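You operate a simulated robot arm through the tools that you are given. There is no shell and no other tool. Be economical: measure what you need, move in short steps, check, and stop when the job is done.

The job below is to be done with a simulated two-armed robot. You get a single attempt, and the scene is never put back.

JOB
Put the steel ring on the rack shelf five. Stack the 60 mm sight glass ring from the steel table on top of the 52 mm sight glass ring. Put the sound marker on the steel table away on the test wall shelf. Take the marked tub and leave it on the test bench shelf. Close the deep drawer. Do these in any order. Set down upright: sound marker, marked tub.

Only the result counts: the job must be done as asked and must still hold three seconds after the hand-in. Knocking over, shifting, dropping, spilling or breaking anything else fails it.

ROBOT AND FRAMES
Two 7-joint arms with fingered hands on one trunk, on a base that drives. Base frame: it is fixed to the floor where the robot stands at the start and does not move with it; the origin is under the middle of the robot, x ahead of it, y to its left, z up. Readings come in mm, rad, newtons and seconds.
The left shoulder is at the start at [20, 209, 1323], the right one opposite. Places, roughly: deep drawer [4000, -2700, 200]; marked tub [3250, -1250, 750]; rack shelf five [-1300, 200, 1500]; sight glass ring [2500, -1500, 750]; sound marker [3000, -1000, 750]; steel ring (8x8x4 cm) [500, 0, 800]; test bench shelf [2600, 3200, 200]; test wall shelf [2600, 3400, 1300]. Payload 5 kg a hand.
The TCP of each hand is the grasp point between the finger pads, 48 mm short of the fingertips. In the tool frame z runs along the fingers and y along their closing line. The gripper opens to 160 mm. The gripper's body begins 56 mm behind the TCP. The gripper is a hand of 4 fingers: y runs from the thumb to the fingers, the wrist lies at [-26, -142, -252] in the tool frame, and closing takes about 1.5 s.
Orientation is that of the tool frame in the base frame, as [roll, pitch, yaw] about the fixed x, y, z axes, in that order (R = Rz(yaw) Ry(pitch) Rx(roll)). With the fingers straight down and the wrist toward the robot, the tool's x, y and z point along [0, 1, 0], [1, 0, 0] and [0, 0, -1] of the base frame.

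CONTROLS
- The arms move only by the tool servo_tool. It takes "left_commands", "right_commands" or both (then of equal length, played together; a hand with none holds still); each is a list of rows, each a list of 3 entries, a list of its own where there are three numbers: the shift along the base's x, y, z in mm, then the turn, a rotation vector about the base's x, y, z in rad, then the closure in counts, from 0 (fully open) to 255 (shut). In form: [[[tx, ty, tz], [rx, ry, rz], claw], ...]. A call has 1 to 20 rows; each row is the pose to reach, as a shift and turn from the pose commanded when the call began. A row lasts 0.2 s, in which the tool goes at most 50 mm and 0.15 rad; a call with a longer step from one row to the next is refused whole, and so is a gripper value outside its range. A pose out of reach is approached as far as the arm can. The call stops where the force on the tool passes 40 N (or 10 N more than at its start, if that is more) or the arm is blocked; 0.2 s more then pass. The fingers move at their own pace (about 108 mm/s each) and stop on an object; they squeeze with about 31 N. The grip force told is the motor's: it shows also when the fingers shut on nothing. Time passes only in rows, and 0.2 s behind the last, so rows that repeat a pose let the fingers close. The reply holds the time, the measured pose of the TCP, the force on the tool along the base axes, the opening and the grip force, in the units named above and with some noise, with the torque about the TCP (base axes, N m) and any sound that the robot's microphone picked up, and new pictures: "show" is both (left out), scene, wrist or none (wrist: the cameras of the hands that moved).
- Cameras (640 x 400 px; columns grow to the right, rows downward): "scene" is now at [27.1, 92.5, 1535]; the picture's right is [0.98, -0.18, -0.00], its down [-0.06, -0.35, -0.94] and it looks along [0.17, 0.92, -0.35] (base axes); focal length 214 px, centre (320, 200). "left" rides on the left gripper at [-87, -133, -189] in its tool frame; the picture's right is [-0.83, -0.26, 0.49], its down [0.51, -0.71, 0.49] and it looks along [0.22, 0.66, 0.72] (tool axes); focal length 238 px, centre (320, 200). "right" rides on the right gripper at [87, -132, -189] in its tool frame; the picture's right is [-0.83, 0.26, -0.49], its down [-0.51, -0.71, 0.49] and it looks along [-0.22, 0.66, 0.72] (tool axes); focal length 238 px, centre (320, 200). There is no depth. A picture from a camera that has moved, and an enlarged one, comes with that camera's place and axes in the base frame and with its lens.
- raise_lower(by): slides the trunk up (or, below 0, down) by that many mm; the arms and the scene camera ride with it, the base frame stays. It gives what a move gives, with no picture.
- base_move(legs): drives the robot by 1 to 6 legs, each [ahead, left, turn to the left] in mm, mm and rad, along the robot's own axes; the way and the turn of a leg run together, so that a leg with both is an arc; at most 1500 mm and 3.142 rad a leg. The arms and the cameras ride along, it lands a little off, and it stops where it bumps. It gives what a move gives, and a new picture of the scene camera.
- preshape(shape, hand): the hand has 4 fingers and takes this shape, open, in about a second: jaw (thumb against the fingers, like two jaws); tri (thumb and two fingers); tip (a fingertip pinch); poke (one finger out to press); point (the index stretched); flat (the hand flat); cup (the hand cupped); fist (a fist). The gripper value then closes the fingers along that shape, each until it touches; the sizes above hold for jaw. It gives what a move gives, with no picture.
- turn_head(pan, tilt): turns the head with the scene camera to pan (to the left, within 1.501 rad either way) and tilt (down, from -0.506 to 1.204), counted from straight ahead of the robot. It gives what a move gives, and a new picture of the scene camera.
- inspect(camera, box): a new picture of the part [left, top, right, bottom] of that camera's present view, enlarged. It takes no simulated time.
- finish_job(): hands the job in; it is judged then, once.

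Go step by step. Nothing tells you exact positions but the pictures and the camera data: compare them with the known pose of the tool, close in by small moves and look again before you grip or let go. The budget is 165 turns and 260 pictures, counting those below and the enlarged ones. Unless the task says otherwise, let go and move clear before handing in.

The tools are called after ">>>" as name(argument=value, ...) on one line, values as JSON. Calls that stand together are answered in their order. servo_tool: Moves the arms, as the interface text tells. Its arguments: {"type":"object","properties":{"left_commands":{"type":"array","items":{"type":"array"}},"right_commands":{"type":"array","items":{"type":"array"}},"show":{"type":"string","enum":["both","scene","wrist","none"]}},"required":[]} The other tools are called the same way: raise_lower (by) slides the trunk up or down; preshape (shape, hand) gives the hand a shape; base_move (legs) drives the base; turn_head (pan, tilt) turns the head that bears the scene camera; inspect (camera, box) takes an enlarged picture of a part of a camera's view; finish_job () hands the job in.

At the start:

```text
time_s: 0.0
left_ee_pos: [478.1, 642.4, 1727.9]
left_ee_rot: [3.141, -0.001, 1.571]
left_ft_force: [0.0, 0.4, 0.2]
left_wrist_torque: [0.03, 0.01, 0.03]
left_opening: 159.7
left_finger_force: 0.1
left_shape: jaw
right_ee_pos: [496.7, 99.9, 1659.2]
right_ee_rot: [-3.142, 0.0, 1.571]
right_ft_force: [-1.0, 0.3, 0.3]
right_wrist_torque: [0.06, -0.04, -0.01]
right_opening: 159.4
right_finger_force: 0.0
right_shape: jaw
trunk travel left (down, up): [-325.0, 365.0]
robot x, y, heading: [0.6, -2.6, -0.004]
head pan, tilt: [1.393, 0.36]
```

scene: 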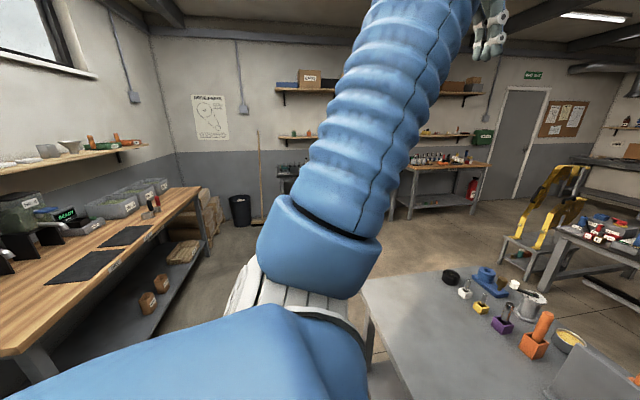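
right: 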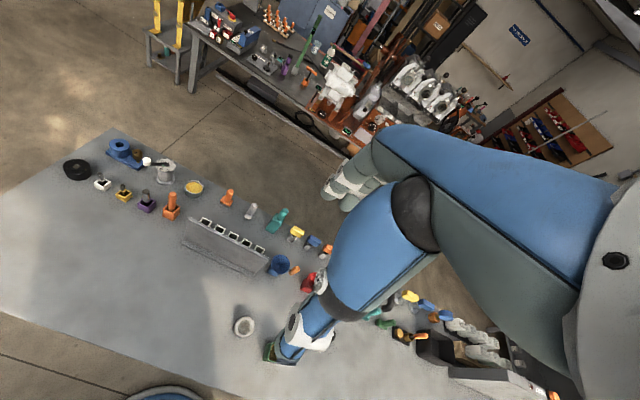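
left: 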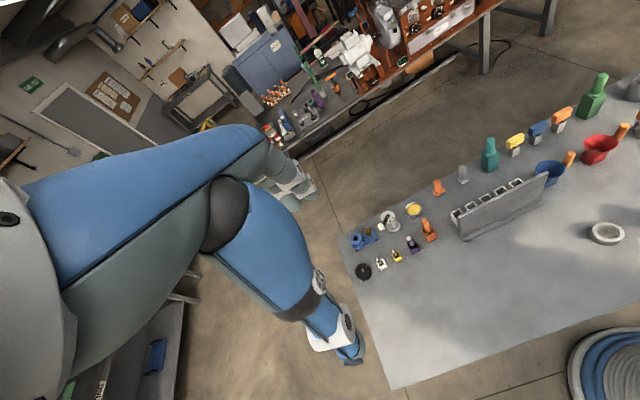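

The head looks left; a table with many items is in front of me. I first look ahead and around to find the steel ring and the other places.

>>> turn_head(pan=0, tilt=0.7)

>>> turn_head(pan=-0.6, tilt=0.25)

>>> turn_head(pan=-1.5, tilt=0.3)

```text
time_s: 1.5
left_ee_pos: [476.8, 641.4, 1726.7]
left_ee_rot: [-3.141, -0.001, 1.571]
left_ft_force: [-0.5, 0.1, 0.9]
left_wrist_torque: [0.0, 0.0, 0.01]
left_opening: 159.5
left_finger_force: 0.1
left_shape: jaw
right_ee_pos: [497.3, 100.6, 1659.6]
right_ee_rot: [3.141, 0.0, 1.571]
right_ft_force: [-0.7, -0.1, -0.2]
right_wrist_torque: [-0.01, -0.01, -0.01]
right_opening: 159.4
right_finger_force: 0.0
right_shape: jaw
trunk travel left (down, up): [-325.0, 365.0]
robot x, y, heading: [-1.7, -0.2, -0.001]
head pan, tilt: [0.0, 0.7]
camera scene: at [95.7, 1.0, 1504.4], right [0.0, -1.0, 0.0], down [-0.64, 0.0, -0.76], along [0.76, 0.0, -0.64], focal length 214 px, centre (320, 200)
```

scene: 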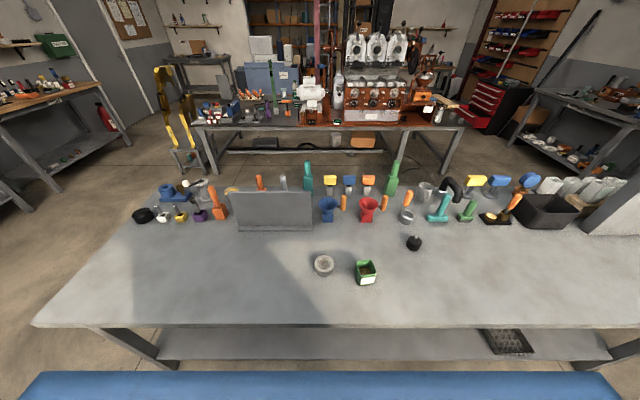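

```text
time_s: 2.5
left_ee_pos: [477.0, 641.9, 1726.9]
left_ee_rot: [3.141, -0.002, 1.572]
left_ft_force: [-0.2, -1.2, -0.4]
left_wrist_torque: [0.02, 0.0, 0.02]
left_opening: 159.6
left_finger_force: 0.1
left_shape: jaw
right_ee_pos: [497.5, 99.7, 1659.5]
right_ee_rot: [3.142, 0.001, 1.569]
right_ft_force: [0.1, 0.0, 0.2]
right_wrist_torque: [0.0, 0.02, 0.01]
right_opening: 159.5
right_finger_force: 0.1
right_shape: jaw
trunk travel left (down, up): [-325.0, 365.0]
robot x, y, heading: [-0.1, -1.9, 0.001]
head pan, tilt: [-0.6, 0.25]
camera scene: at [87.8, -51.8, 1545.1], right [-0.56, -0.83, 0.0], down [-0.2, 0.14, -0.97], along [0.8, -0.55, -0.25], focal length 214 px, centre (320, 200)
```

scene: 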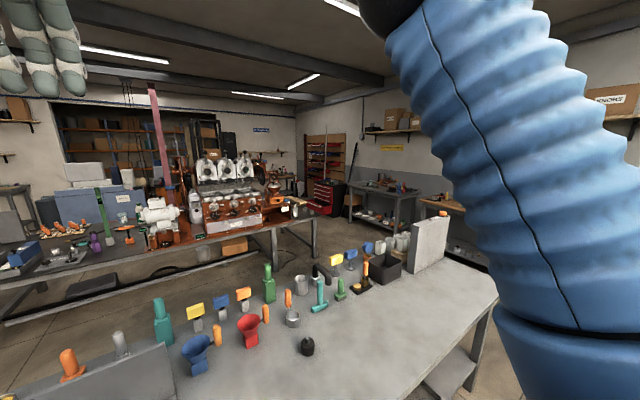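

```text
time_s: 3.7
left_ee_pos: [477.0, 642.1, 1727.8]
left_ee_rot: [-3.141, -0.001, 1.568]
left_ft_force: [-0.1, 0.4, -0.8]
left_wrist_torque: [0.01, 0.01, 0.01]
left_opening: 159.3
left_finger_force: 0.0
left_shape: jaw
right_ee_pos: [496.8, 101.1, 1660.1]
right_ee_rot: [-3.141, 0.0, 1.572]
right_ft_force: [0.2, 0.4, 0.2]
right_wrist_torque: [0.03, 0.02, -0.04]
right_opening: 159.4
right_finger_force: 0.1
right_shape: jaw
trunk travel left (down, up): [-325.0, 365.0]
robot x, y, heading: [-2.8, 4.0, -0.002]
head pan, tilt: [-1.499, 0.3]
camera scene: at [17.5, -92.2, 1540.5], right [-1.0, -0.07, 0.0], down [-0.02, 0.29, -0.96], along [0.07, -0.95, -0.3], focal length 214 px, centre (320, 200)
```

scene: 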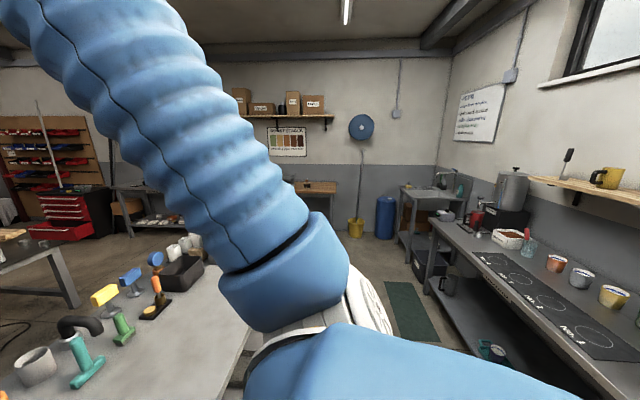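

Two ring-like things are on the near table. I enlarge them.

>>> turn_head(pan=0, tilt=0.7)

>>> inspect(camera="scene", box=[280, 160, 480, 290])

>>> inspect(camera="scene", box=[180, 20, 480, 180])

>>> inspect(camera="scene", box=[100, 160, 300, 290])

```text
time_s: 5.3
left_ee_pos: [476.5, 642.6, 1726.1]
left_ee_rot: [-3.139, 0.001, 1.571]
left_ft_force: [1.0, 0.5, 0.8]
left_wrist_torque: [-0.05, -0.07, 0.02]
left_opening: 159.7
left_finger_force: 0.0
left_shape: jaw
right_ee_pos: [498.4, 100.5, 1661.2]
right_ee_rot: [3.141, 0.001, 1.571]
right_ft_force: [0.5, 0.0, -1.4]
right_wrist_torque: [0.0, -0.01, 0.01]
right_opening: 159.5
right_finger_force: 0.0
right_shape: jaw
trunk travel left (down, up): [-325.0, 365.0]
robot x, y, heading: [1.1, -1.2, 0.001]
head pan, tilt: [0.0, 0.7]
camera scene: at [95.7, 0.8, 1504.4], right [0.0, -1.0, 0.0], down [-0.64, 0.0, -0.76], along [0.76, 0.0, -0.64], focal length 214 px, centre (320, 200)
```

scene: 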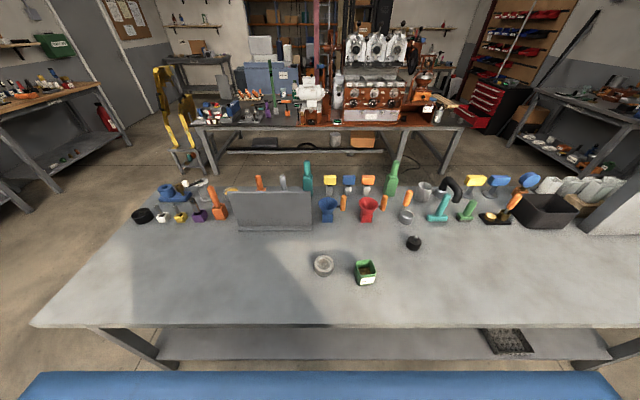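

```text
3.08 times, centred on (380, 225) of scene
camera zoom: at [95.7, 0.8, 1504.4], right [0.0, -1.0, 0.0], down [-0.64, 0.0, -0.76], along [0.76, 0.0, -0.64], focal length 660 px, centre (135, 123)
```

zoom: 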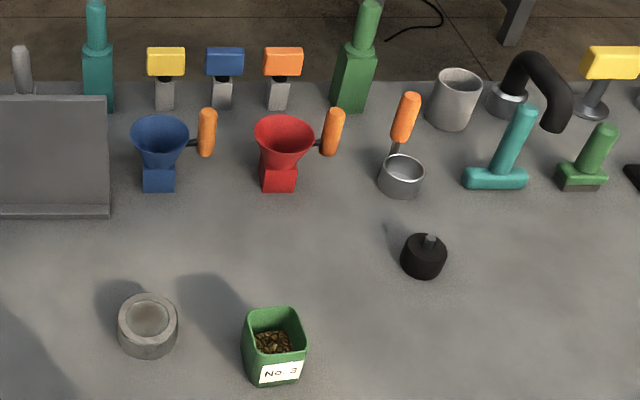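

```text
2.13 times, centred on (330, 100) of scene
camera zoom: at [95.7, 0.8, 1504.4], right [0.0, -1.0, 0.0], down [-0.64, 0.0, -0.76], along [0.76, 0.0, -0.64], focal length 458 px, centre (299, 413)
```

zoom: 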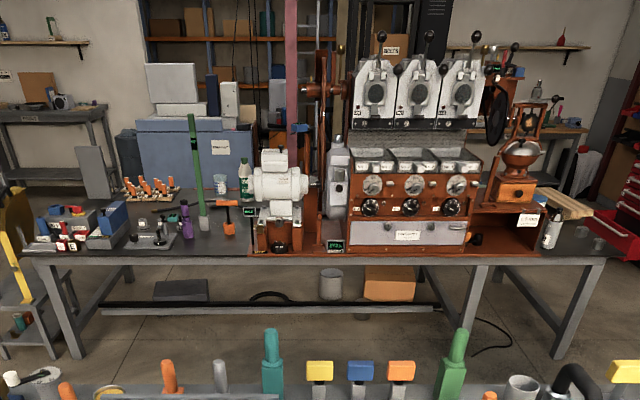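

```text
3.08 times, centred on (200, 225) of scene
camera zoom: at [95.7, 0.8, 1504.4], right [0.0, -1.0, 0.0], down [-0.64, 0.0, -0.76], along [0.76, 0.0, -0.64], focal length 660 px, centre (689, 123)
```

zoom: 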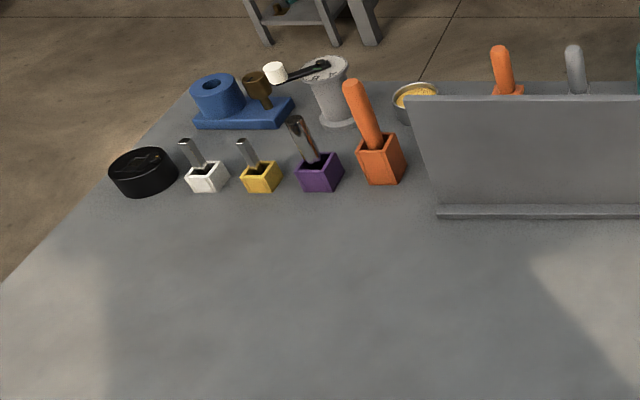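

The grey ring at about (635, -18) near the green tub is likely the steel ring. Before choosing a grip, I turn around to see the rack behind me.

>>> base_move(legs=[[-150, 0, 0], [0, 0, 1.57], [0, 0, 1.5]])

>>> turn_head(pan=0, tilt=0.1)

```text
time_s: 14.1
left_ee_pos: [-686.6, -593.8, 1727.2]
left_ee_rot: [3.141, 0.001, -1.667]
left_ft_force: [-0.6, -0.5, 0.3]
left_wrist_torque: [0.0, -0.03, -0.02]
left_opening: 159.6
left_finger_force: 0.0
left_shape: jaw
right_ee_pos: [-656.1, -51.8, 1660.9]
right_ee_rot: [3.141, 0.0, -1.668]
right_ft_force: [-0.4, 0.0, 0.6]
right_wrist_torque: [0.02, 0.0, 0.0]
right_opening: 159.7
right_finger_force: 0.1
right_shape: jaw
trunk travel left (down, up): [-325.0, 365.0]
robot x, y, heading: [-149.9, 1.0, 3.049]
head pan, tilt: [0.0, 0.7]
camera scene: at [-245.3, 9.3, 1504.3], right [0.1, 1.0, 0.0], down [0.64, -0.06, -0.76], along [-0.76, 0.07, -0.64], focal length 214 px, centre (320, 200)
```

scene: 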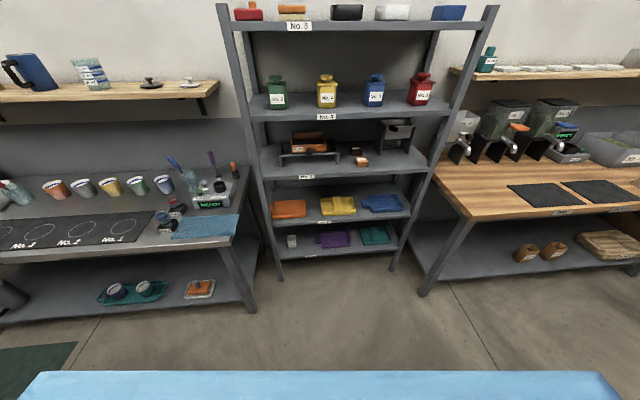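

```text
time_s: 15.1
left_ee_pos: [-686.4, -592.6, 1727.1]
left_ee_rot: [-3.141, 0.0, -1.667]
left_ft_force: [0.7, 0.2, 0.3]
left_wrist_torque: [0.04, 0.03, 0.0]
left_opening: 159.6
left_finger_force: 0.1
left_shape: jaw
right_ee_pos: [-655.5, -53.2, 1660.2]
right_ee_rot: [-3.141, 0.0, -1.666]
right_ft_force: [-1.1, -1.3, 0.4]
right_wrist_torque: [-0.01, -0.01, 0.0]
right_opening: 159.8
right_finger_force: 0.2
right_shape: jaw
trunk travel left (down, up): [-325.0, 365.0]
robot x, y, heading: [-151.8, -0.0, 3.042]
head pan, tilt: [0.0, 0.099]
camera scene: at [-252.5, 10.1, 1559.0], right [0.1, 1.0, 0.0], down [0.1, -0.01, -0.99], along [-0.99, 0.09, -0.1], focal length 214 px, centre (320, 200)
```

scene: 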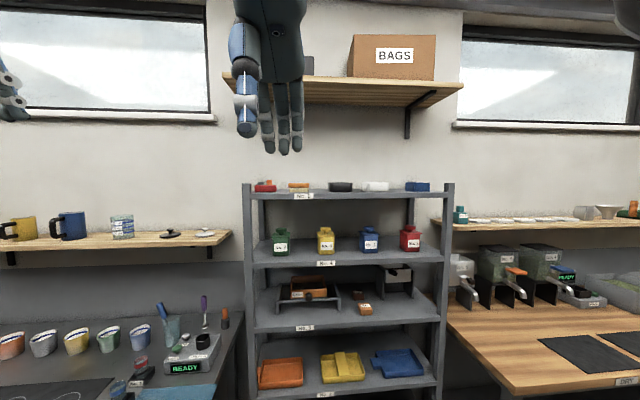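

Shelf five is the open top board of the rack, with five items on it. I raise the trunk to see the free spots from above.

>>> raise_lower(by=360)

>>> turn_head(pan=0, tilt=0.5)

>>> inspect(camera="scene", box=[220, 100, 480, 260])

```text
time_s: 18.6
left_ee_pos: [-686.0, -593.8, 2086.7]
left_ee_rot: [-3.14, 0.001, -1.666]
left_ft_force: [0.1, -0.3, 0.2]
left_wrist_torque: [0.0, -0.01, 0.02]
left_opening: 159.5
left_finger_force: 0.0
left_shape: jaw
right_ee_pos: [-654.9, -51.3, 2020.4]
right_ee_rot: [-3.14, -0.001, -1.669]
right_ft_force: [-0.3, 0.4, -0.6]
right_wrist_torque: [-0.02, 0.01, 0.03]
right_opening: 159.7
right_finger_force: 0.1
right_shape: jaw
trunk travel left (down, up): [-685.0, 5.0]
robot x, y, heading: [-152.9, -3.3, 3.042]
head pan, tilt: [0.0, 0.099]
```

```text
time_s: 19.5
left_ee_pos: [-686.9, -594.7, 2087.6]
left_ee_rot: [3.141, 0.002, -1.665]
left_ft_force: [0.0, 0.5, 0.0]
left_wrist_torque: [-0.02, 0.03, 0.0]
left_opening: 159.7
left_finger_force: 0.1
left_shape: jaw
right_ee_pos: [-655.0, -53.4, 2019.4]
right_ee_rot: [3.141, 0.0, -1.666]
right_ft_force: [-0.5, -0.2, 0.3]
right_wrist_torque: [0.01, 0.02, -0.02]
right_opening: 159.9
right_finger_force: 0.0
right_shape: jaw
trunk travel left (down, up): [-685.0, 5.0]
robot x, y, heading: [-151.1, -2.8, 3.05]
head pan, tilt: [0.0, 0.499]
camera scene: at [-251.6, 9.9, 1882.1], right [0.1, 1.0, 0.0], down [0.48, -0.05, -0.88], along [-0.87, 0.08, -0.48], focal length 214 px, centre (320, 200)
```

scene: 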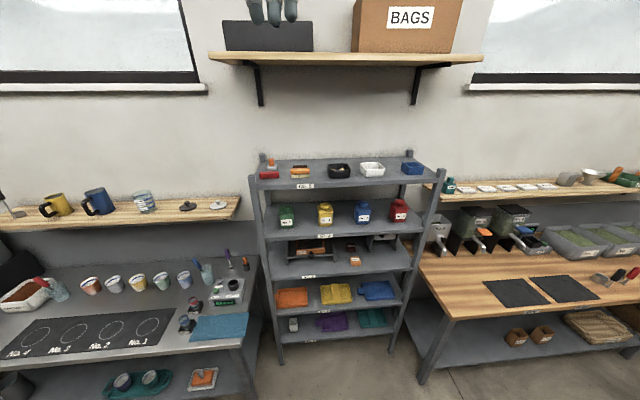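

```text
2.46 times, centred on (350, 180) of scene
camera zoom: at [-251.6, 9.9, 1882.1], right [0.1, 1.0, 0.0], down [0.48, -0.05, -0.88], along [-0.87, 0.08, -0.48], focal length 528 px, centre (246, 249)
```

zoom: 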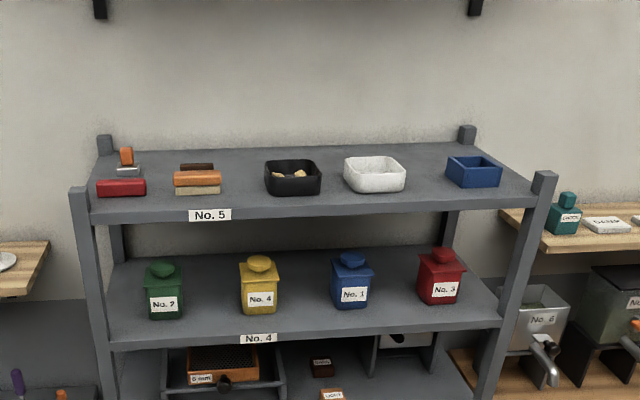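

Shelf 5 has free room behind its row of items (x about -1250 to -1410). I go back to the table to pick the ring from above with the right hand.

>>> base_move(legs=[[0, 0, 1.6], [0, 0, 1.633], [150, 0, 0]])

>>> raise_lower(by=-360)

>>> turn_head(pan=0, tilt=0.9)

```text
time_s: 28.7
left_ee_pos: [476.8, 638.9, 2088.8]
left_ee_rot: [3.14, 0.001, 1.565]
left_ft_force: [-1.4, 0.9, 0.4]
left_wrist_torque: [-0.03, -0.11, 0.03]
left_opening: 159.9
left_finger_force: 0.0
left_shape: jaw
right_ee_pos: [493.8, 97.0, 2020.4]
right_ee_rot: [3.139, -0.001, 1.566]
right_ft_force: [-1.0, 0.2, -0.6]
right_wrist_torque: [-0.03, -0.14, 0.0]
right_opening: 159.6
right_finger_force: 0.0
right_shape: jaw
trunk travel left (down, up): [-685.0, 5.0]
robot x, y, heading: [-1.5, -3.3, -0.01]
head pan, tilt: [0.0, 0.499]
camera scene: at [98.1, -0.1, 1882.3], right [-0.01, -1.0, 0.0], down [-0.48, 0.0, -0.88], along [0.88, -0.01, -0.48], focal length 214 px, centre (320, 200)
```

scene: 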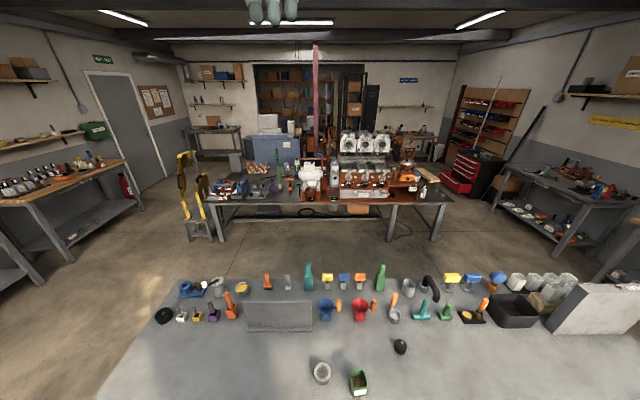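

```text
time_s: 32.2
left_ee_pos: [480.1, 637.7, 1727.6]
left_ee_rot: [-3.141, 0.0, 1.566]
left_ft_force: [0.1, 0.0, -0.3]
left_wrist_torque: [0.01, -0.04, 0.04]
left_opening: 159.8
left_finger_force: 0.1
left_shape: jaw
right_ee_pos: [497.6, 97.1, 1660.3]
right_ee_rot: [-3.141, 0.0, 1.565]
right_ft_force: [0.0, -1.1, -0.6]
right_wrist_torque: [0.0, -0.02, 0.03]
right_opening: 159.5
right_finger_force: 0.0
right_shape: jaw
trunk travel left (down, up): [-325.0, 365.0]
robot x, y, heading: [-3.0, -0.9, -0.004]
head pan, tilt: [0.0, 0.499]
```

```text
time_s: 33.1
left_ee_pos: [479.6, 638.6, 1727.2]
left_ee_rot: [3.141, 0.001, 1.565]
left_ft_force: [0.6, -0.4, 0.5]
left_wrist_torque: [0.02, -0.04, 0.02]
left_opening: 159.7
left_finger_force: 0.0
left_shape: jaw
right_ee_pos: [496.3, 97.5, 1659.6]
right_ee_rot: [3.141, 0.001, 1.565]
right_ft_force: [1.4, 0.5, 0.4]
right_wrist_torque: [0.02, -0.01, 0.0]
right_opening: 159.9
right_finger_force: 0.1
right_shape: jaw
trunk travel left (down, up): [-325.0, 365.0]
robot x, y, heading: [-3.8, 1.9, -0.004]
head pan, tilt: [0.0, 0.901]
camera scene: at [85.5, -0.3, 1488.3], right [-0.01, -1.0, 0.0], down [-0.78, 0.0, -0.62], along [0.62, 0.0, -0.78], focal length 214 px, centre (320, 200)
```

scene: 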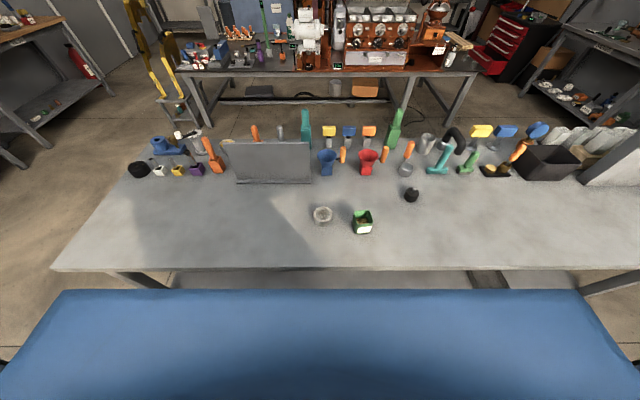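

I measure the ring more precisely.

>>> inspect(camera="scene", box=[290, 190, 390, 250])

>>> inspect(camera="right", box=[170, 240, 330, 360])

```text
6.40 times, centred on (340, 220) of scene
camera zoom: at [85.5, -0.3, 1488.3], right [-0.01, -1.0, 0.0], down [-0.78, 0.0, -0.62], along [0.62, 0.0, -0.78], focal length 1373 px, centre (192, 72)
```

zoom: 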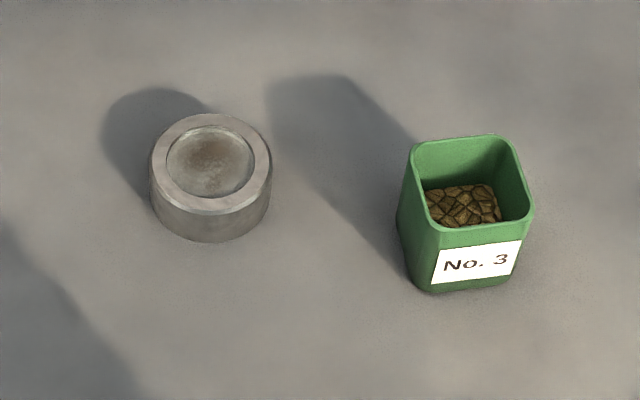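

```text
3.33 times, centred on (250, 300) of right
camera zoom: at [365.6, 184.0, 1849.5], right [0.25, -0.84, 0.49], down [-0.71, -0.5, -0.49], along [0.65, -0.22, -0.72], focal length 794 px, centre (553, -133)
```

zoom: 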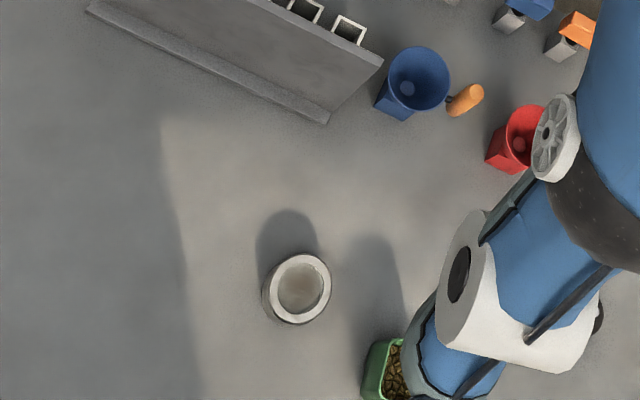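

The ring's top centre comes out at about (557, -14, 800), so the table lies near z 760. I lower the right hand over it.

>>> servo_tool(right_commands=[[[5, -9, -45], [0, 0, 0], 0], [[10, -18, -90], [0, 0, 0], 0], [[15, -27, -135], [0, 0, 0], 0], [[20, -36, -180], [0, 0, 0], 0], [[25, -45, -225], [0, 0, 0], 0], [[30, -54, -270], [0, 0, 0], 0], [[35, -63, -315], [0, 0, 0], 0], [[40, -72, -360], [0, 0, 0], 0], [[45, -81, -405], [0, 0, 0], 0], [[50, -90, -450], [0, 0, 0], 0], [[55, -99, -495], [0, 0, 0], 0], [[58, -108, -540], [0, 0, 0], 0], [[59, -111, -580], [0, 0, 0], 0], [[59, -111, -620], [0, 0, 0], 0], [[59, -111, -640], [0, 0, 0], 0], [[59, -111, -640], [0, 0, 0], 0]])

```text
time_s: 36.5
left_ee_pos: [478.4, 638.2, 1726.9]
left_ee_rot: [3.141, -0.001, 1.564]
left_ft_force: [-0.9, -0.2, 1.0]
left_wrist_torque: [-0.04, -0.04, 0.01]
left_opening: 159.9
left_finger_force: 0.0
left_shape: jaw
right_ee_pos: [555.5, -15.2, 1019.7]
right_ee_rot: [3.141, -0.002, 1.565]
right_ft_force: [-0.1, 0.0, -0.4]
right_wrist_torque: [-0.01, -0.01, 0.01]
right_opening: 159.7
right_finger_force: 0.2
right_shape: jaw
trunk travel left (down, up): [-325.0, 365.0]
robot x, y, heading: [0.4, -5.5, -0.008]
head pan, tilt: [0.0, 0.901]
camera scene: at [85.3, -0.5, 1488.2], right [-0.01, -1.0, 0.0], down [-0.78, 0.0, -0.62], along [0.62, 0.0, -0.78], focal length 214 px, centre (320, 200)
camera right: at [423.4, 72.3, 1209.2], right [0.25, -0.84, 0.49], down [-0.71, -0.5, -0.49], along [0.65, -0.22, -0.72], focal length 238 px, centre (320, 200)
```

scene: 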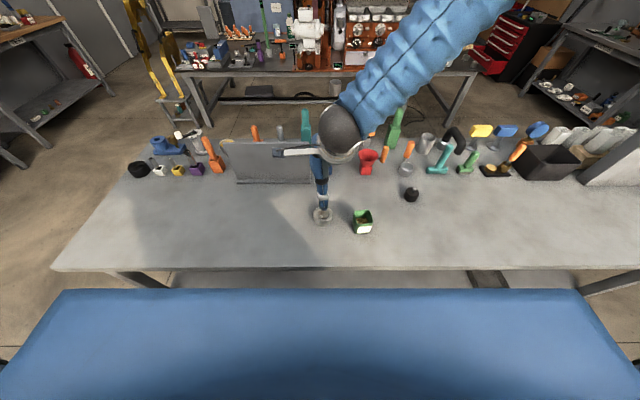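
right: 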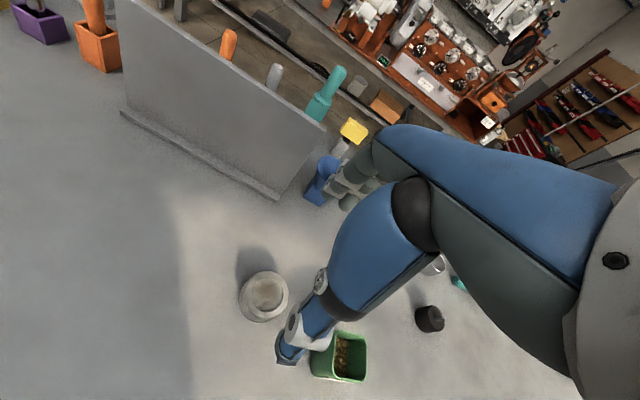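

The ring lies right below the hand. I descend further, watching the force.

>>> servo_tool(right_commands=[[[-2, 0, -45], [0, 0, 0], 0], [[-4, 0, -90], [0, 0, 0], 0], [[-4, 0, -135], [0, 0, 0], 0], [[-4, 0, -160], [0, 0, 0], 0], [[-4, 0, -160], [0, 0, 0], 0]])

>>> inspect(camera="scene", box=[270, 160, 410, 250])

```text
time_s: 37.7
left_ee_pos: [479.4, 639.2, 1728.8]
left_ee_rot: [-3.141, 0.0, 1.567]
left_ft_force: [-0.2, -0.5, 0.2]
left_wrist_torque: [0.0, -0.03, -0.01]
left_opening: 159.6
left_finger_force: 0.0
left_shape: jaw
right_ee_pos: [551.4, -15.4, 858.9]
right_ee_rot: [3.141, 0.001, 1.565]
right_ft_force: [-0.1, -0.6, -0.4]
right_wrist_torque: [0.04, -0.01, 0.0]
right_opening: 159.8
right_finger_force: 0.0
right_shape: jaw
trunk travel left (down, up): [-325.0, 365.0]
robot x, y, heading: [0.4, -3.6, -0.007]
head pan, tilt: [0.0, 0.901]
camera scene: at [85.1, -0.6, 1488.3], right [-0.01, -1.0, 0.0], down [-0.78, 0.0, -0.62], along [0.62, 0.0, -0.78], focal length 214 px, centre (320, 200)
camera right: at [420.5, 72.1, 1048.6], right [0.25, -0.84, 0.49], down [-0.71, -0.5, -0.49], along [0.65, -0.22, -0.72], focal length 238 px, centre (320, 200)
```

scene: 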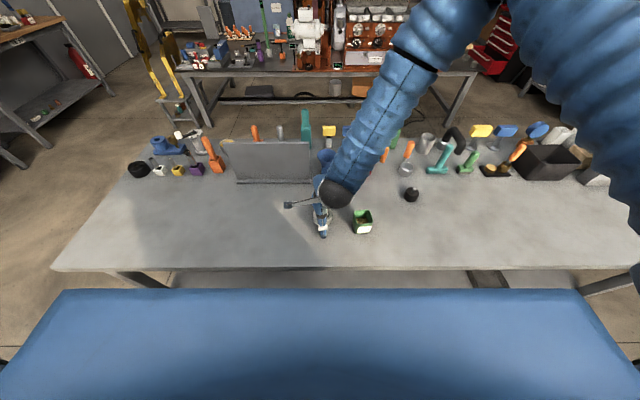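
right: 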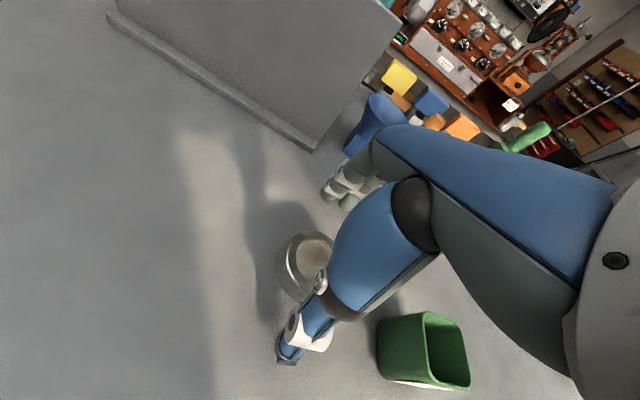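

```text
4.44 times, centred on (340, 205) of scene
camera zoom: at [85.1, -0.6, 1488.3], right [-0.01, -1.0, 0.0], down [-0.78, 0.0, -0.62], along [0.62, 0.0, -0.78], focal length 953 px, centre (231, 178)
```

zoom: 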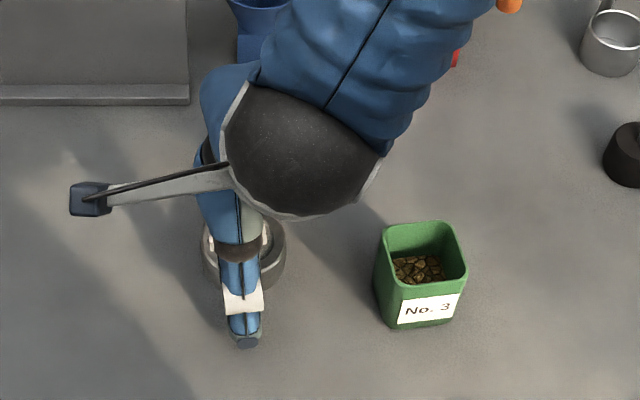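

The hand straddles the ring. I descend the last stretch and close.

>>> servo_tool(right_commands=[[[0, 0, -20], [0, 0, 0], 0], [[0, 0, -38], [0, 0, 0], 0], [[0, 0, -44], [0, 0, 0], 0], [[0, 0, -44], [0, 0, 0], 0]])

>>> inspect(camera="scene", box=[270, 160, 410, 250])

```text
time_s: 38.2
left_ee_pos: [477.3, 638.5, 1728.7]
left_ee_rot: [3.139, 0.0, 1.566]
left_ft_force: [-0.5, -0.7, 0.5]
left_wrist_torque: [-0.01, -0.03, -0.01]
left_opening: 159.8
left_finger_force: 0.2
left_shape: jaw
right_ee_pos: [558.3, -13.5, 846.6]
right_ee_rot: [3.12, -0.001, 1.563]
right_ft_force: [-7.6, -0.6, 27.2]
right_wrist_torque: [-0.51, -1.97, -0.31]
right_opening: 156.8
right_finger_force: 0.1
right_shape: jaw
trunk travel left (down, up): [-325.0, 365.0]
robot x, y, heading: [-4.3, -4.5, -0.004]
head pan, tilt: [0.0, 0.901]
stopped in row 2 (right hand): the force on the tool passed its limit (the readings are from after the stop); the commanded pose is now the measured one
camera scene: at [82.9, -0.5, 1488.6], right [-0.01, -1.0, 0.0], down [-0.78, 0.0, -0.62], along [0.62, 0.0, -0.78], focal length 214 px, centre (320, 200)
camera right: at [423.1, 73.7, 1033.8], right [0.24, -0.84, 0.49], down [-0.7, -0.5, -0.51], along [0.67, -0.22, -0.71], focal length 238 px, centre (320, 200)
```

scene: 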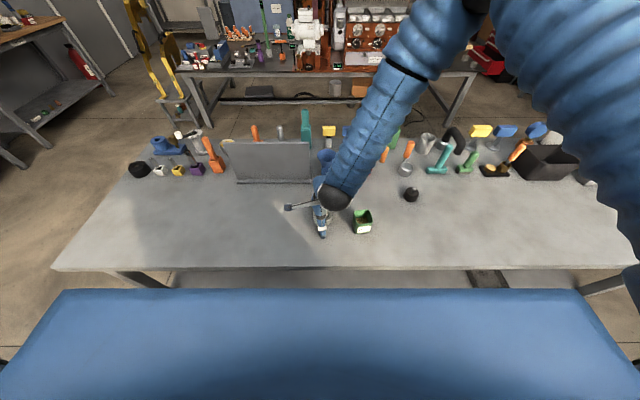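
right: 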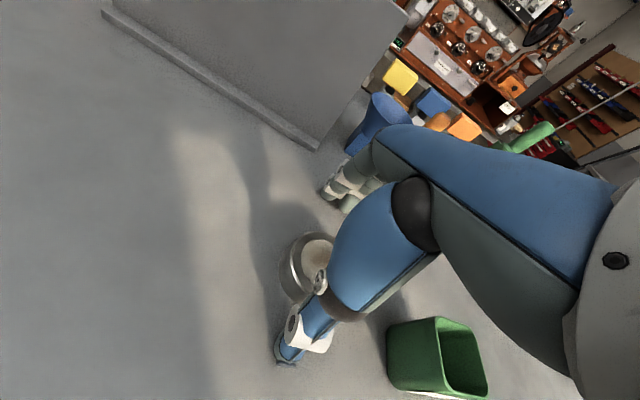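

```text
4.44 times, centred on (340, 205) of scene
camera zoom: at [82.9, -0.5, 1488.6], right [-0.01, -1.0, 0.0], down [-0.78, 0.0, -0.62], along [0.62, 0.0, -0.78], focal length 953 px, centre (231, 178)
```

zoom: 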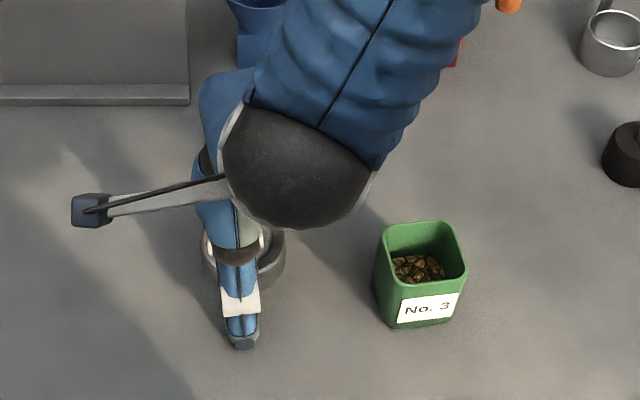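

The fingertips touched the table (about z 797), so the table is higher than thought and the hand is already low enough. I ease up slightly, recentre and close.

>>> servo_tool(right_commands=[[[-5, 0, 3], [0, 0, 0], 0], [[-12, 0, 3], [0.02, 0, 0], 0], [[-12, 0, 3], [0.02, 0, 0], 80], [[-12, 0, 3], [0.02, 0, 0], 160], [[-12, 0, 3], [0.02, 0, 0], 255], [[-12, 0, 3], [0.02, 0, 0], 255], [[-12, 0, 3], [0.02, 0, 0], 255], [[-12, 0, 3], [0.02, 0, 0], 255]])

>>> inspect(camera="scene", box=[270, 160, 410, 250])

```text
time_s: 39.2
left_ee_pos: [477.3, 639.6, 1729.7]
left_ee_rot: [-3.141, 0.001, 1.564]
left_ft_force: [0.3, 0.3, -0.4]
left_wrist_torque: [0.0, 0.02, -0.01]
left_opening: 159.6
left_finger_force: 0.0
left_shape: jaw
right_ee_pos: [546.2, -10.5, 851.9]
right_ee_rot: [3.125, -0.028, 1.565]
right_ft_force: [-7.2, 1.9, 31.9]
right_wrist_torque: [0.34, 0.93, -0.06]
right_opening: 65.1
right_finger_force: 31.0
right_shape: jaw
trunk travel left (down, up): [-325.0, 365.0]
robot x, y, heading: [1.1, -2.1, -0.003]
head pan, tilt: [0.0, 0.901]
stopped in row 5 (right hand): the force on the tool passed its limit (the readings are from after the stop); the commanded pose is now the measured one
camera scene: at [83.6, -0.3, 1488.5], right [-0.01, -1.0, 0.0], down [-0.78, 0.0, -0.62], along [0.62, 0.0, -0.78], focal length 214 px, centre (320, 200)
camera right: at [410.6, 71.6, 1040.0], right [0.25, -0.85, 0.47], down [-0.7, -0.49, -0.52], along [0.67, -0.2, -0.72], focal length 238 px, centre (320, 200)
```

scene: 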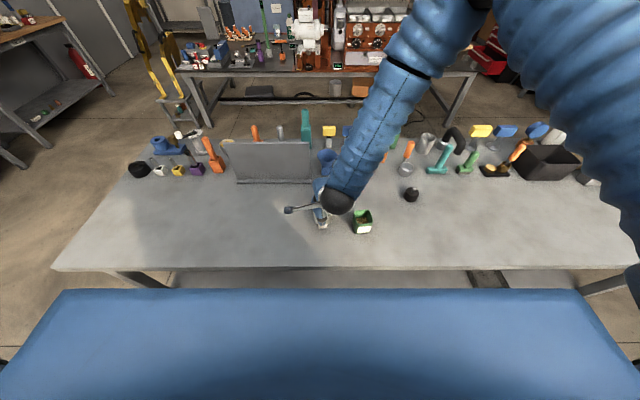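
right: 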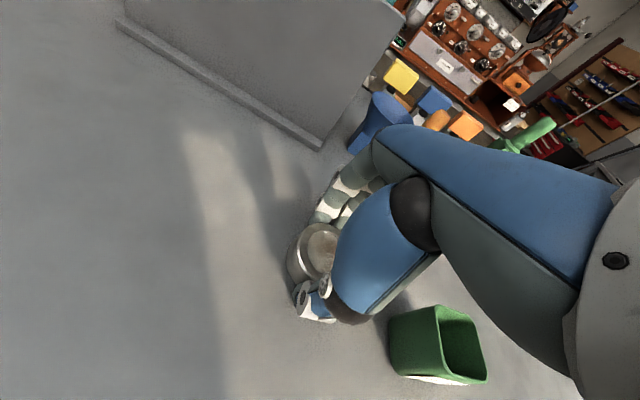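

```text
4.44 times, centred on (340, 205) of scene
camera zoom: at [83.6, -0.3, 1488.5], right [-0.01, -1.0, 0.0], down [-0.78, 0.0, -0.62], along [0.62, 0.0, -0.78], focal length 953 px, centre (231, 178)
```

zoom: 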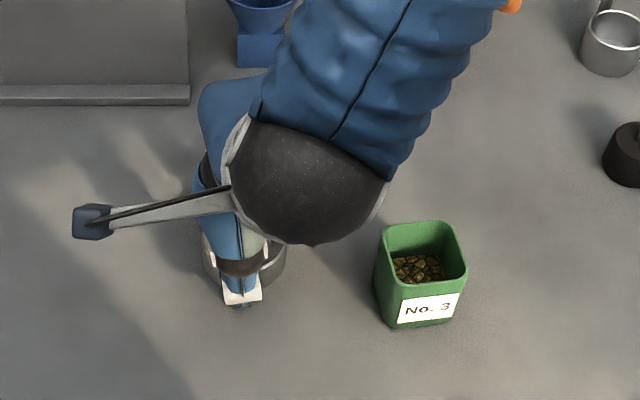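

The fingers have closed on the ring with 31 N. I lift gently while keeping the grip.

>>> servo_tool(right_commands=[[[0, 0, 5], [0, 0, 0], 255], [[0, 0, 10], [0, 0, 0], 255], [[0, 0, 20], [0, 0, 0], 255], [[0, 0, 40], [0, 0, 0], 255], [[0, 0, 70], [0, 0, 0], 255], [[0, 0, 110], [0, 0, 0], 255], [[0, 0, 150], [0, 0, 0], 255]])

>>> inspect(camera="scene", box=[270, 160, 410, 250])

```text
time_s: 40.8
left_ee_pos: [479.6, 638.7, 1727.7]
left_ee_rot: [3.14, 0.001, 1.567]
left_ft_force: [-1.1, -0.1, 0.2]
left_wrist_torque: [-0.04, -0.14, 0.02]
left_opening: 159.8
left_finger_force: 0.1
left_shape: jaw
right_ee_pos: [542.6, -11.6, 996.4]
right_ee_rot: [3.13, -0.024, 1.567]
right_ft_force: [-2.2, -0.6, -7.2]
right_wrist_torque: [0.04, -0.22, -0.07]
right_opening: 63.3
right_finger_force: 31.4
right_shape: jaw
trunk travel left (down, up): [-325.0, 365.0]
robot x, y, heading: [1.7, -4.9, -0.004]
head pan, tilt: [0.0, 0.901]
camera scene: at [84.3, -0.1, 1488.3], right [-0.01, -1.0, 0.0], down [-0.78, 0.0, -0.62], along [0.62, 0.0, -0.78], focal length 214 px, centre (320, 200)
camera right: at [408.9, 70.7, 1187.1], right [0.25, -0.85, 0.47], down [-0.71, -0.49, -0.51], along [0.66, -0.2, -0.72], focal length 238 px, centre (320, 200)
```

scene: 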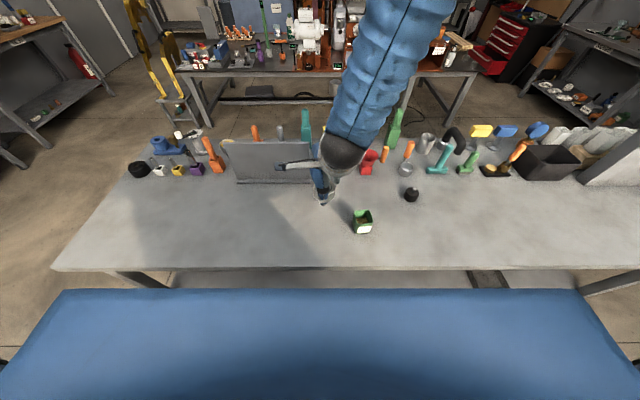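
right: 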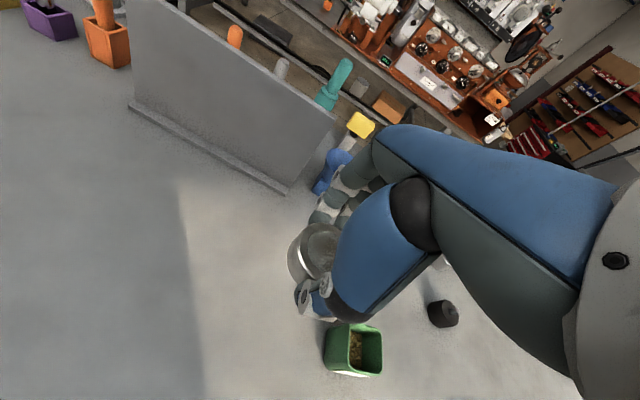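

```text
4.44 times, centred on (340, 205) of scene
camera zoom: at [84.3, -0.1, 1488.3], right [-0.01, -1.0, 0.0], down [-0.78, 0.0, -0.62], along [0.62, 0.0, -0.78], focal length 953 px, centre (231, 178)
```

zoom: 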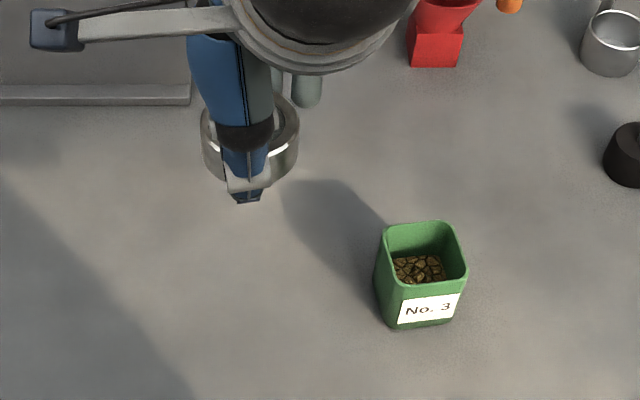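

The ring is held. I raise the arm and trunk to carrying height, then drive around to the rack.

>>> servo_tool(right_commands=[[[0, 0, 50], [0, 0, 0], 255], [[0, 0, 100], [0, 0, 0], 255], [[0, 0, 150], [0, 0, 0], 255], [[0, 0, 200], [0, 0, 0], 255], [[0, 0, 250], [0, 0, 0], 255], [[0, 0, 300], [0, 0, 0], 255], [[0, 0, 320], [0, 0, 0], 255]], show="none")

>>> raise_lower(by=360)

>>> base_move(legs=[[-150, 0, 0], [0, 0, 1.57], [0, 0, 1.575], [0, -190, 0], [400, 0, 0]])

>>> turn_head(pan=0.25, tilt=0.55)

```text
time_s: 42.4
left_ee_pos: [482.5, 640.3, 1726.4]
left_ee_rot: [-3.139, 0.001, 1.566]
left_ft_force: [0.2, 0.2, -1.5]
left_wrist_torque: [-0.1, 0.0, 0.02]
left_opening: 159.7
left_finger_force: 0.0
left_shape: jaw
right_ee_pos: [543.7, -11.6, 1318.4]
right_ee_rot: [3.131, -0.023, 1.563]
right_ft_force: [-0.2, 0.7, -6.0]
right_wrist_torque: [-0.02, 0.02, -0.05]
right_opening: 62.5
right_finger_force: 31.4
right_shape: jaw
trunk travel left (down, up): [-325.0, 365.0]
robot x, y, heading: [1.8, -3.4, 0.001]
head pan, tilt: [0.0, 0.901]
```

```text
time_s: 45.9
left_ee_pos: [482.4, 638.8, 2086.7]
left_ee_rot: [-3.14, 0.001, 1.566]
left_ft_force: [-0.6, 0.0, 0.1]
left_wrist_torque: [0.01, 0.0, -0.03]
left_opening: 159.7
left_finger_force: 0.1
left_shape: jaw
right_ee_pos: [545.9, -12.8, 1677.5]
right_ee_rot: [3.13, -0.024, 1.563]
right_ft_force: [0.8, -0.8, -5.3]
right_wrist_torque: [0.03, 0.02, 0.0]
right_opening: 62.5
right_finger_force: 30.8
right_shape: jaw
trunk travel left (down, up): [-685.0, 5.0]
robot x, y, heading: [-0.5, 3.5, -0.006]
head pan, tilt: [0.0, 0.901]
```

```text
time_s: 58.2
left_ee_pos: [-1025.3, -458.0, 2087.6]
left_ee_rot: [3.142, -0.001, -1.566]
left_ft_force: [0.8, -0.4, -0.1]
left_wrist_torque: [0.04, 0.16, 0.01]
left_opening: 159.7
left_finger_force: 0.2
left_shape: jaw
right_ee_pos: [-1095.1, 192.0, 1679.0]
right_ee_rot: [3.129, -0.025, -1.565]
right_ft_force: [1.3, -0.2, -4.6]
right_wrist_torque: [0.01, 0.07, -0.02]
right_opening: 62.0
right_finger_force: 31.1
right_shape: jaw
trunk travel left (down, up): [-685.0, 5.0]
robot x, y, heading: [-550.3, 187.1, -3.139]
head pan, tilt: [0.0, 0.901]
camera scene: at [-636.9, 186.4, 1848.3], right [0.0, 1.0, 0.0], down [0.78, 0.0, -0.62], along [-0.62, 0.0, -0.78], focal length 214 px, centre (320, 200)
```

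scene: 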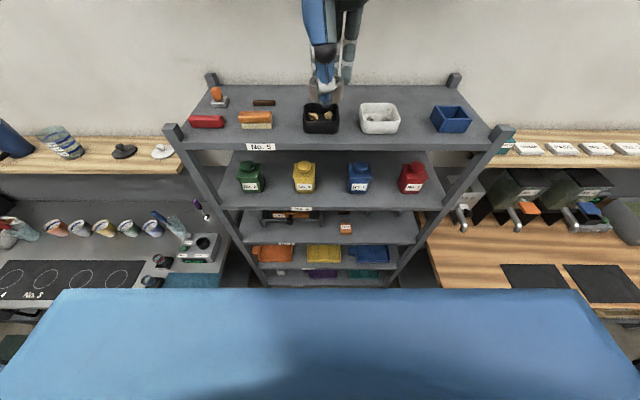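

```text
time_s: 59.0
left_ee_pos: [-1029.6, -458.0, 2086.5]
left_ee_rot: [-3.14, 0.001, -1.564]
left_ft_force: [-0.9, -0.5, -0.4]
left_wrist_torque: [-0.04, -0.07, -0.01]
left_opening: 159.8
left_finger_force: 0.1
left_shape: jaw
right_ee_pos: [-1100.9, 192.4, 1678.3]
right_ee_rot: [3.13, -0.024, -1.565]
right_ft_force: [-0.3, -0.2, -4.1]
right_wrist_torque: [0.0, -0.04, -0.01]
right_opening: 61.8
right_finger_force: 31.2
right_shape: jaw
trunk travel left (down, up): [-685.0, 5.0]
robot x, y, heading: [-552.4, 191.1, -3.14]
head pan, tilt: [0.25, 0.55]
camera scene: at [-652.5, 164.8, 1877.3], right [-0.25, 0.97, 0.0], down [0.51, 0.13, -0.85], along [-0.82, -0.21, -0.52], focal length 214 px, centre (320, 200)
```

scene: 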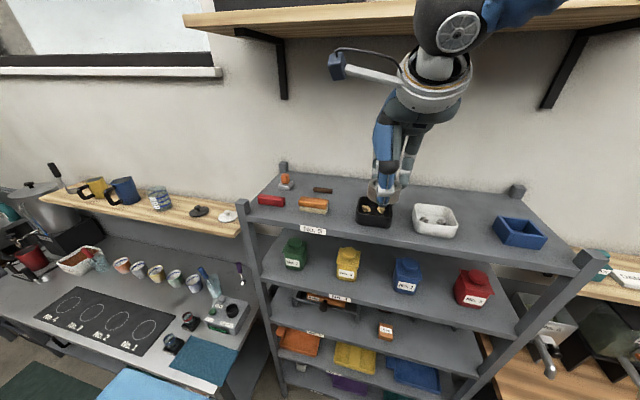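

The space behind the black box is clear. I move the ring over it, high first, then partway down.

>>> servo_tool(right_commands=[[[-47, 5, 0], [0, 0, 0], 255], [[-94, 10, 0], [0, 0, 0], 255], [[-141, 15, 0], [0, 0, 0], 255], [[-188, 20, 0], [0, 0, 0], 255], [[-234, 22, 0], [0, 0, 0], 255], [[-234, 22, -40], [0, 0, 0], 255], [[-234, 22, -70], [0, 0, 0], 255], [[-234, 22, -90], [0, 0, 0], 255], [[-234, 22, -90], [0, 0, 0], 255]])

>>> inspect(camera="scene", box=[300, 100, 500, 250])

```text
time_s: 61.0
left_ee_pos: [-1029.6, -460.2, 2085.1]
left_ee_rot: [-3.139, 0.002, -1.566]
left_ft_force: [-1.9, -0.4, 0.2]
left_wrist_torque: [0.12, -0.16, -0.06]
left_opening: 160.1
left_finger_force: 0.0
left_shape: jaw
right_ee_pos: [-1335.2, 213.3, 1585.6]
right_ee_rot: [3.131, -0.025, -1.566]
right_ft_force: [-1.3, 0.3, -6.3]
right_wrist_torque: [0.02, -0.08, 0.01]
right_opening: 61.2
right_finger_force: 30.4
right_shape: jaw
trunk travel left (down, up): [-685.0, 5.0]
robot x, y, heading: [-553.2, 188.1, -3.134]
head pan, tilt: [0.25, 0.55]
camera scene: at [-652.7, 163.1, 1877.3], right [-0.25, 0.97, 0.0], down [0.51, 0.13, -0.85], along [-0.82, -0.21, -0.52], focal length 214 px, centre (320, 200)
camera right: at [-1198.4, 131.7, 1775.2], right [-0.26, 0.84, 0.47], down [0.7, 0.5, -0.51], along [-0.66, 0.2, -0.72], focal length 238 px, centre (320, 200)
```

scene: 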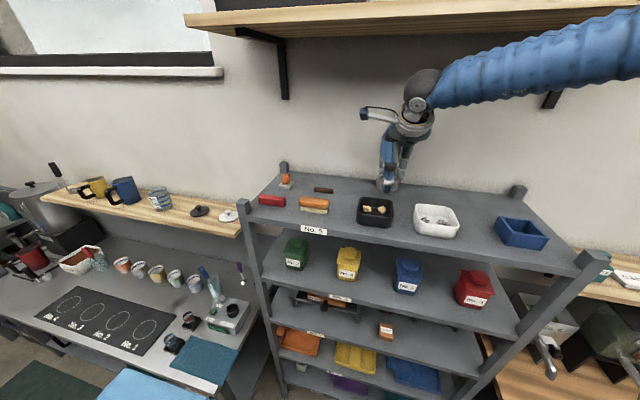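
right: 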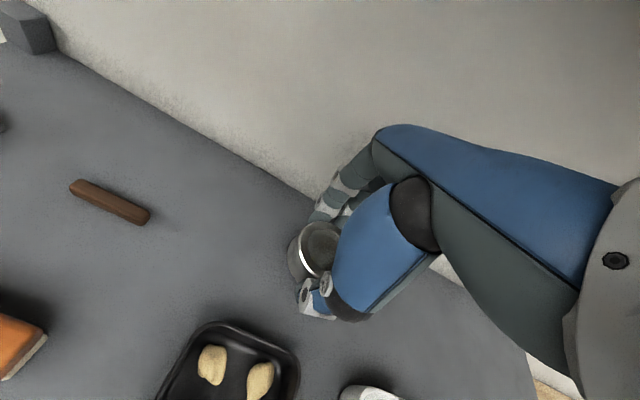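

```text
2.67 times, centred on (400, 175) of scene
camera zoom: at [-652.7, 163.1, 1877.3], right [-0.25, 0.97, 0.0], down [0.51, 0.13, -0.85], along [-0.82, -0.21, -0.52], focal length 572 px, centre (107, 267)
```

zoom: 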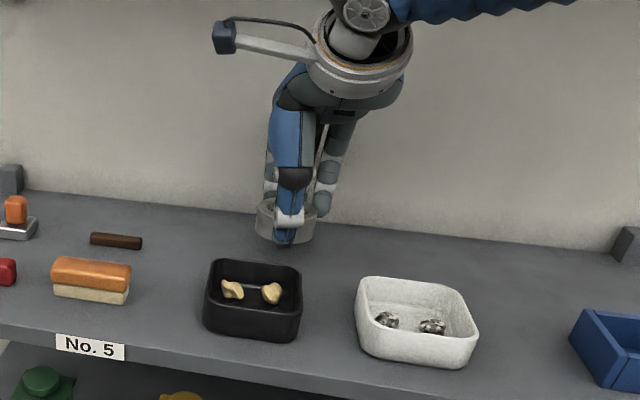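

The ring hovers over a clear spot. I lower it in small steps until it touches.

>>> servo_tool(right_commands=[[[0, 0, -10], [0, 0, 0], 255], [[0, 0, -18], [0, 0, 0], 255], [[0, 0, -23], [0, 0, 0], 255], [[0, 0, -27], [0, 0, 0], 255], [[0, 0, -31], [0, 0, 0], 255], [[0, 0, -34], [0, 0, 0], 255], [[0, 0, -37], [0, 0, 0], 255], [[0, 0, -40], [0, 0, 0], 255], [[0, 0, -43], [0, 0, 0], 255]], show="wrist")

>>> inspect(camera="scene", box=[300, 100, 500, 250])

```text
time_s: 63.0
left_ee_pos: [-1025.4, -457.1, 2088.6]
left_ee_rot: [3.141, 0.001, -1.565]
left_ft_force: [0.5, 0.3, 0.7]
left_wrist_torque: [0.02, -0.02, 0.0]
left_opening: 160.0
left_finger_force: 0.2
left_shape: jaw
right_ee_pos: [-1332.7, 214.5, 1550.1]
right_ee_rot: [3.12, -0.028, -1.566]
right_ft_force: [-5.4, -1.2, 29.5]
right_wrist_torque: [-0.29, 0.68, -0.06]
right_opening: 62.6
right_finger_force: 31.6
right_shape: jaw
trunk travel left (down, up): [-685.0, 5.0]
robot x, y, heading: [-551.9, 186.5, -3.137]
head pan, tilt: [0.25, 0.55]
camera right: at [-1195.0, 133.0, 1739.9], right [-0.25, 0.85, 0.47], down [0.7, 0.49, -0.52], along [-0.67, 0.19, -0.71], focal length 238 px, centre (320, 200)
```

right: 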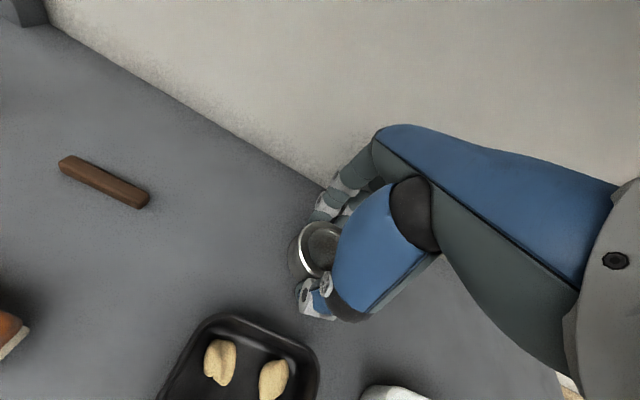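

```text
2.67 times, centred on (400, 175) of scene
camera zoom: at [-648.8, 164.7, 1877.9], right [-0.25, 0.97, 0.0], down [0.51, 0.13, -0.85], along [-0.83, -0.21, -0.52], focal length 572 px, centre (107, 267)
```

zoom: 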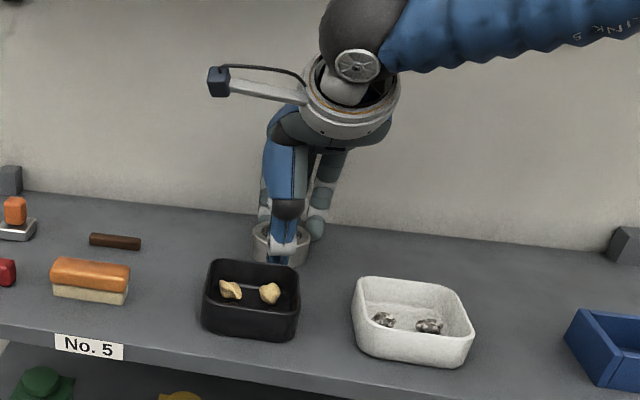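

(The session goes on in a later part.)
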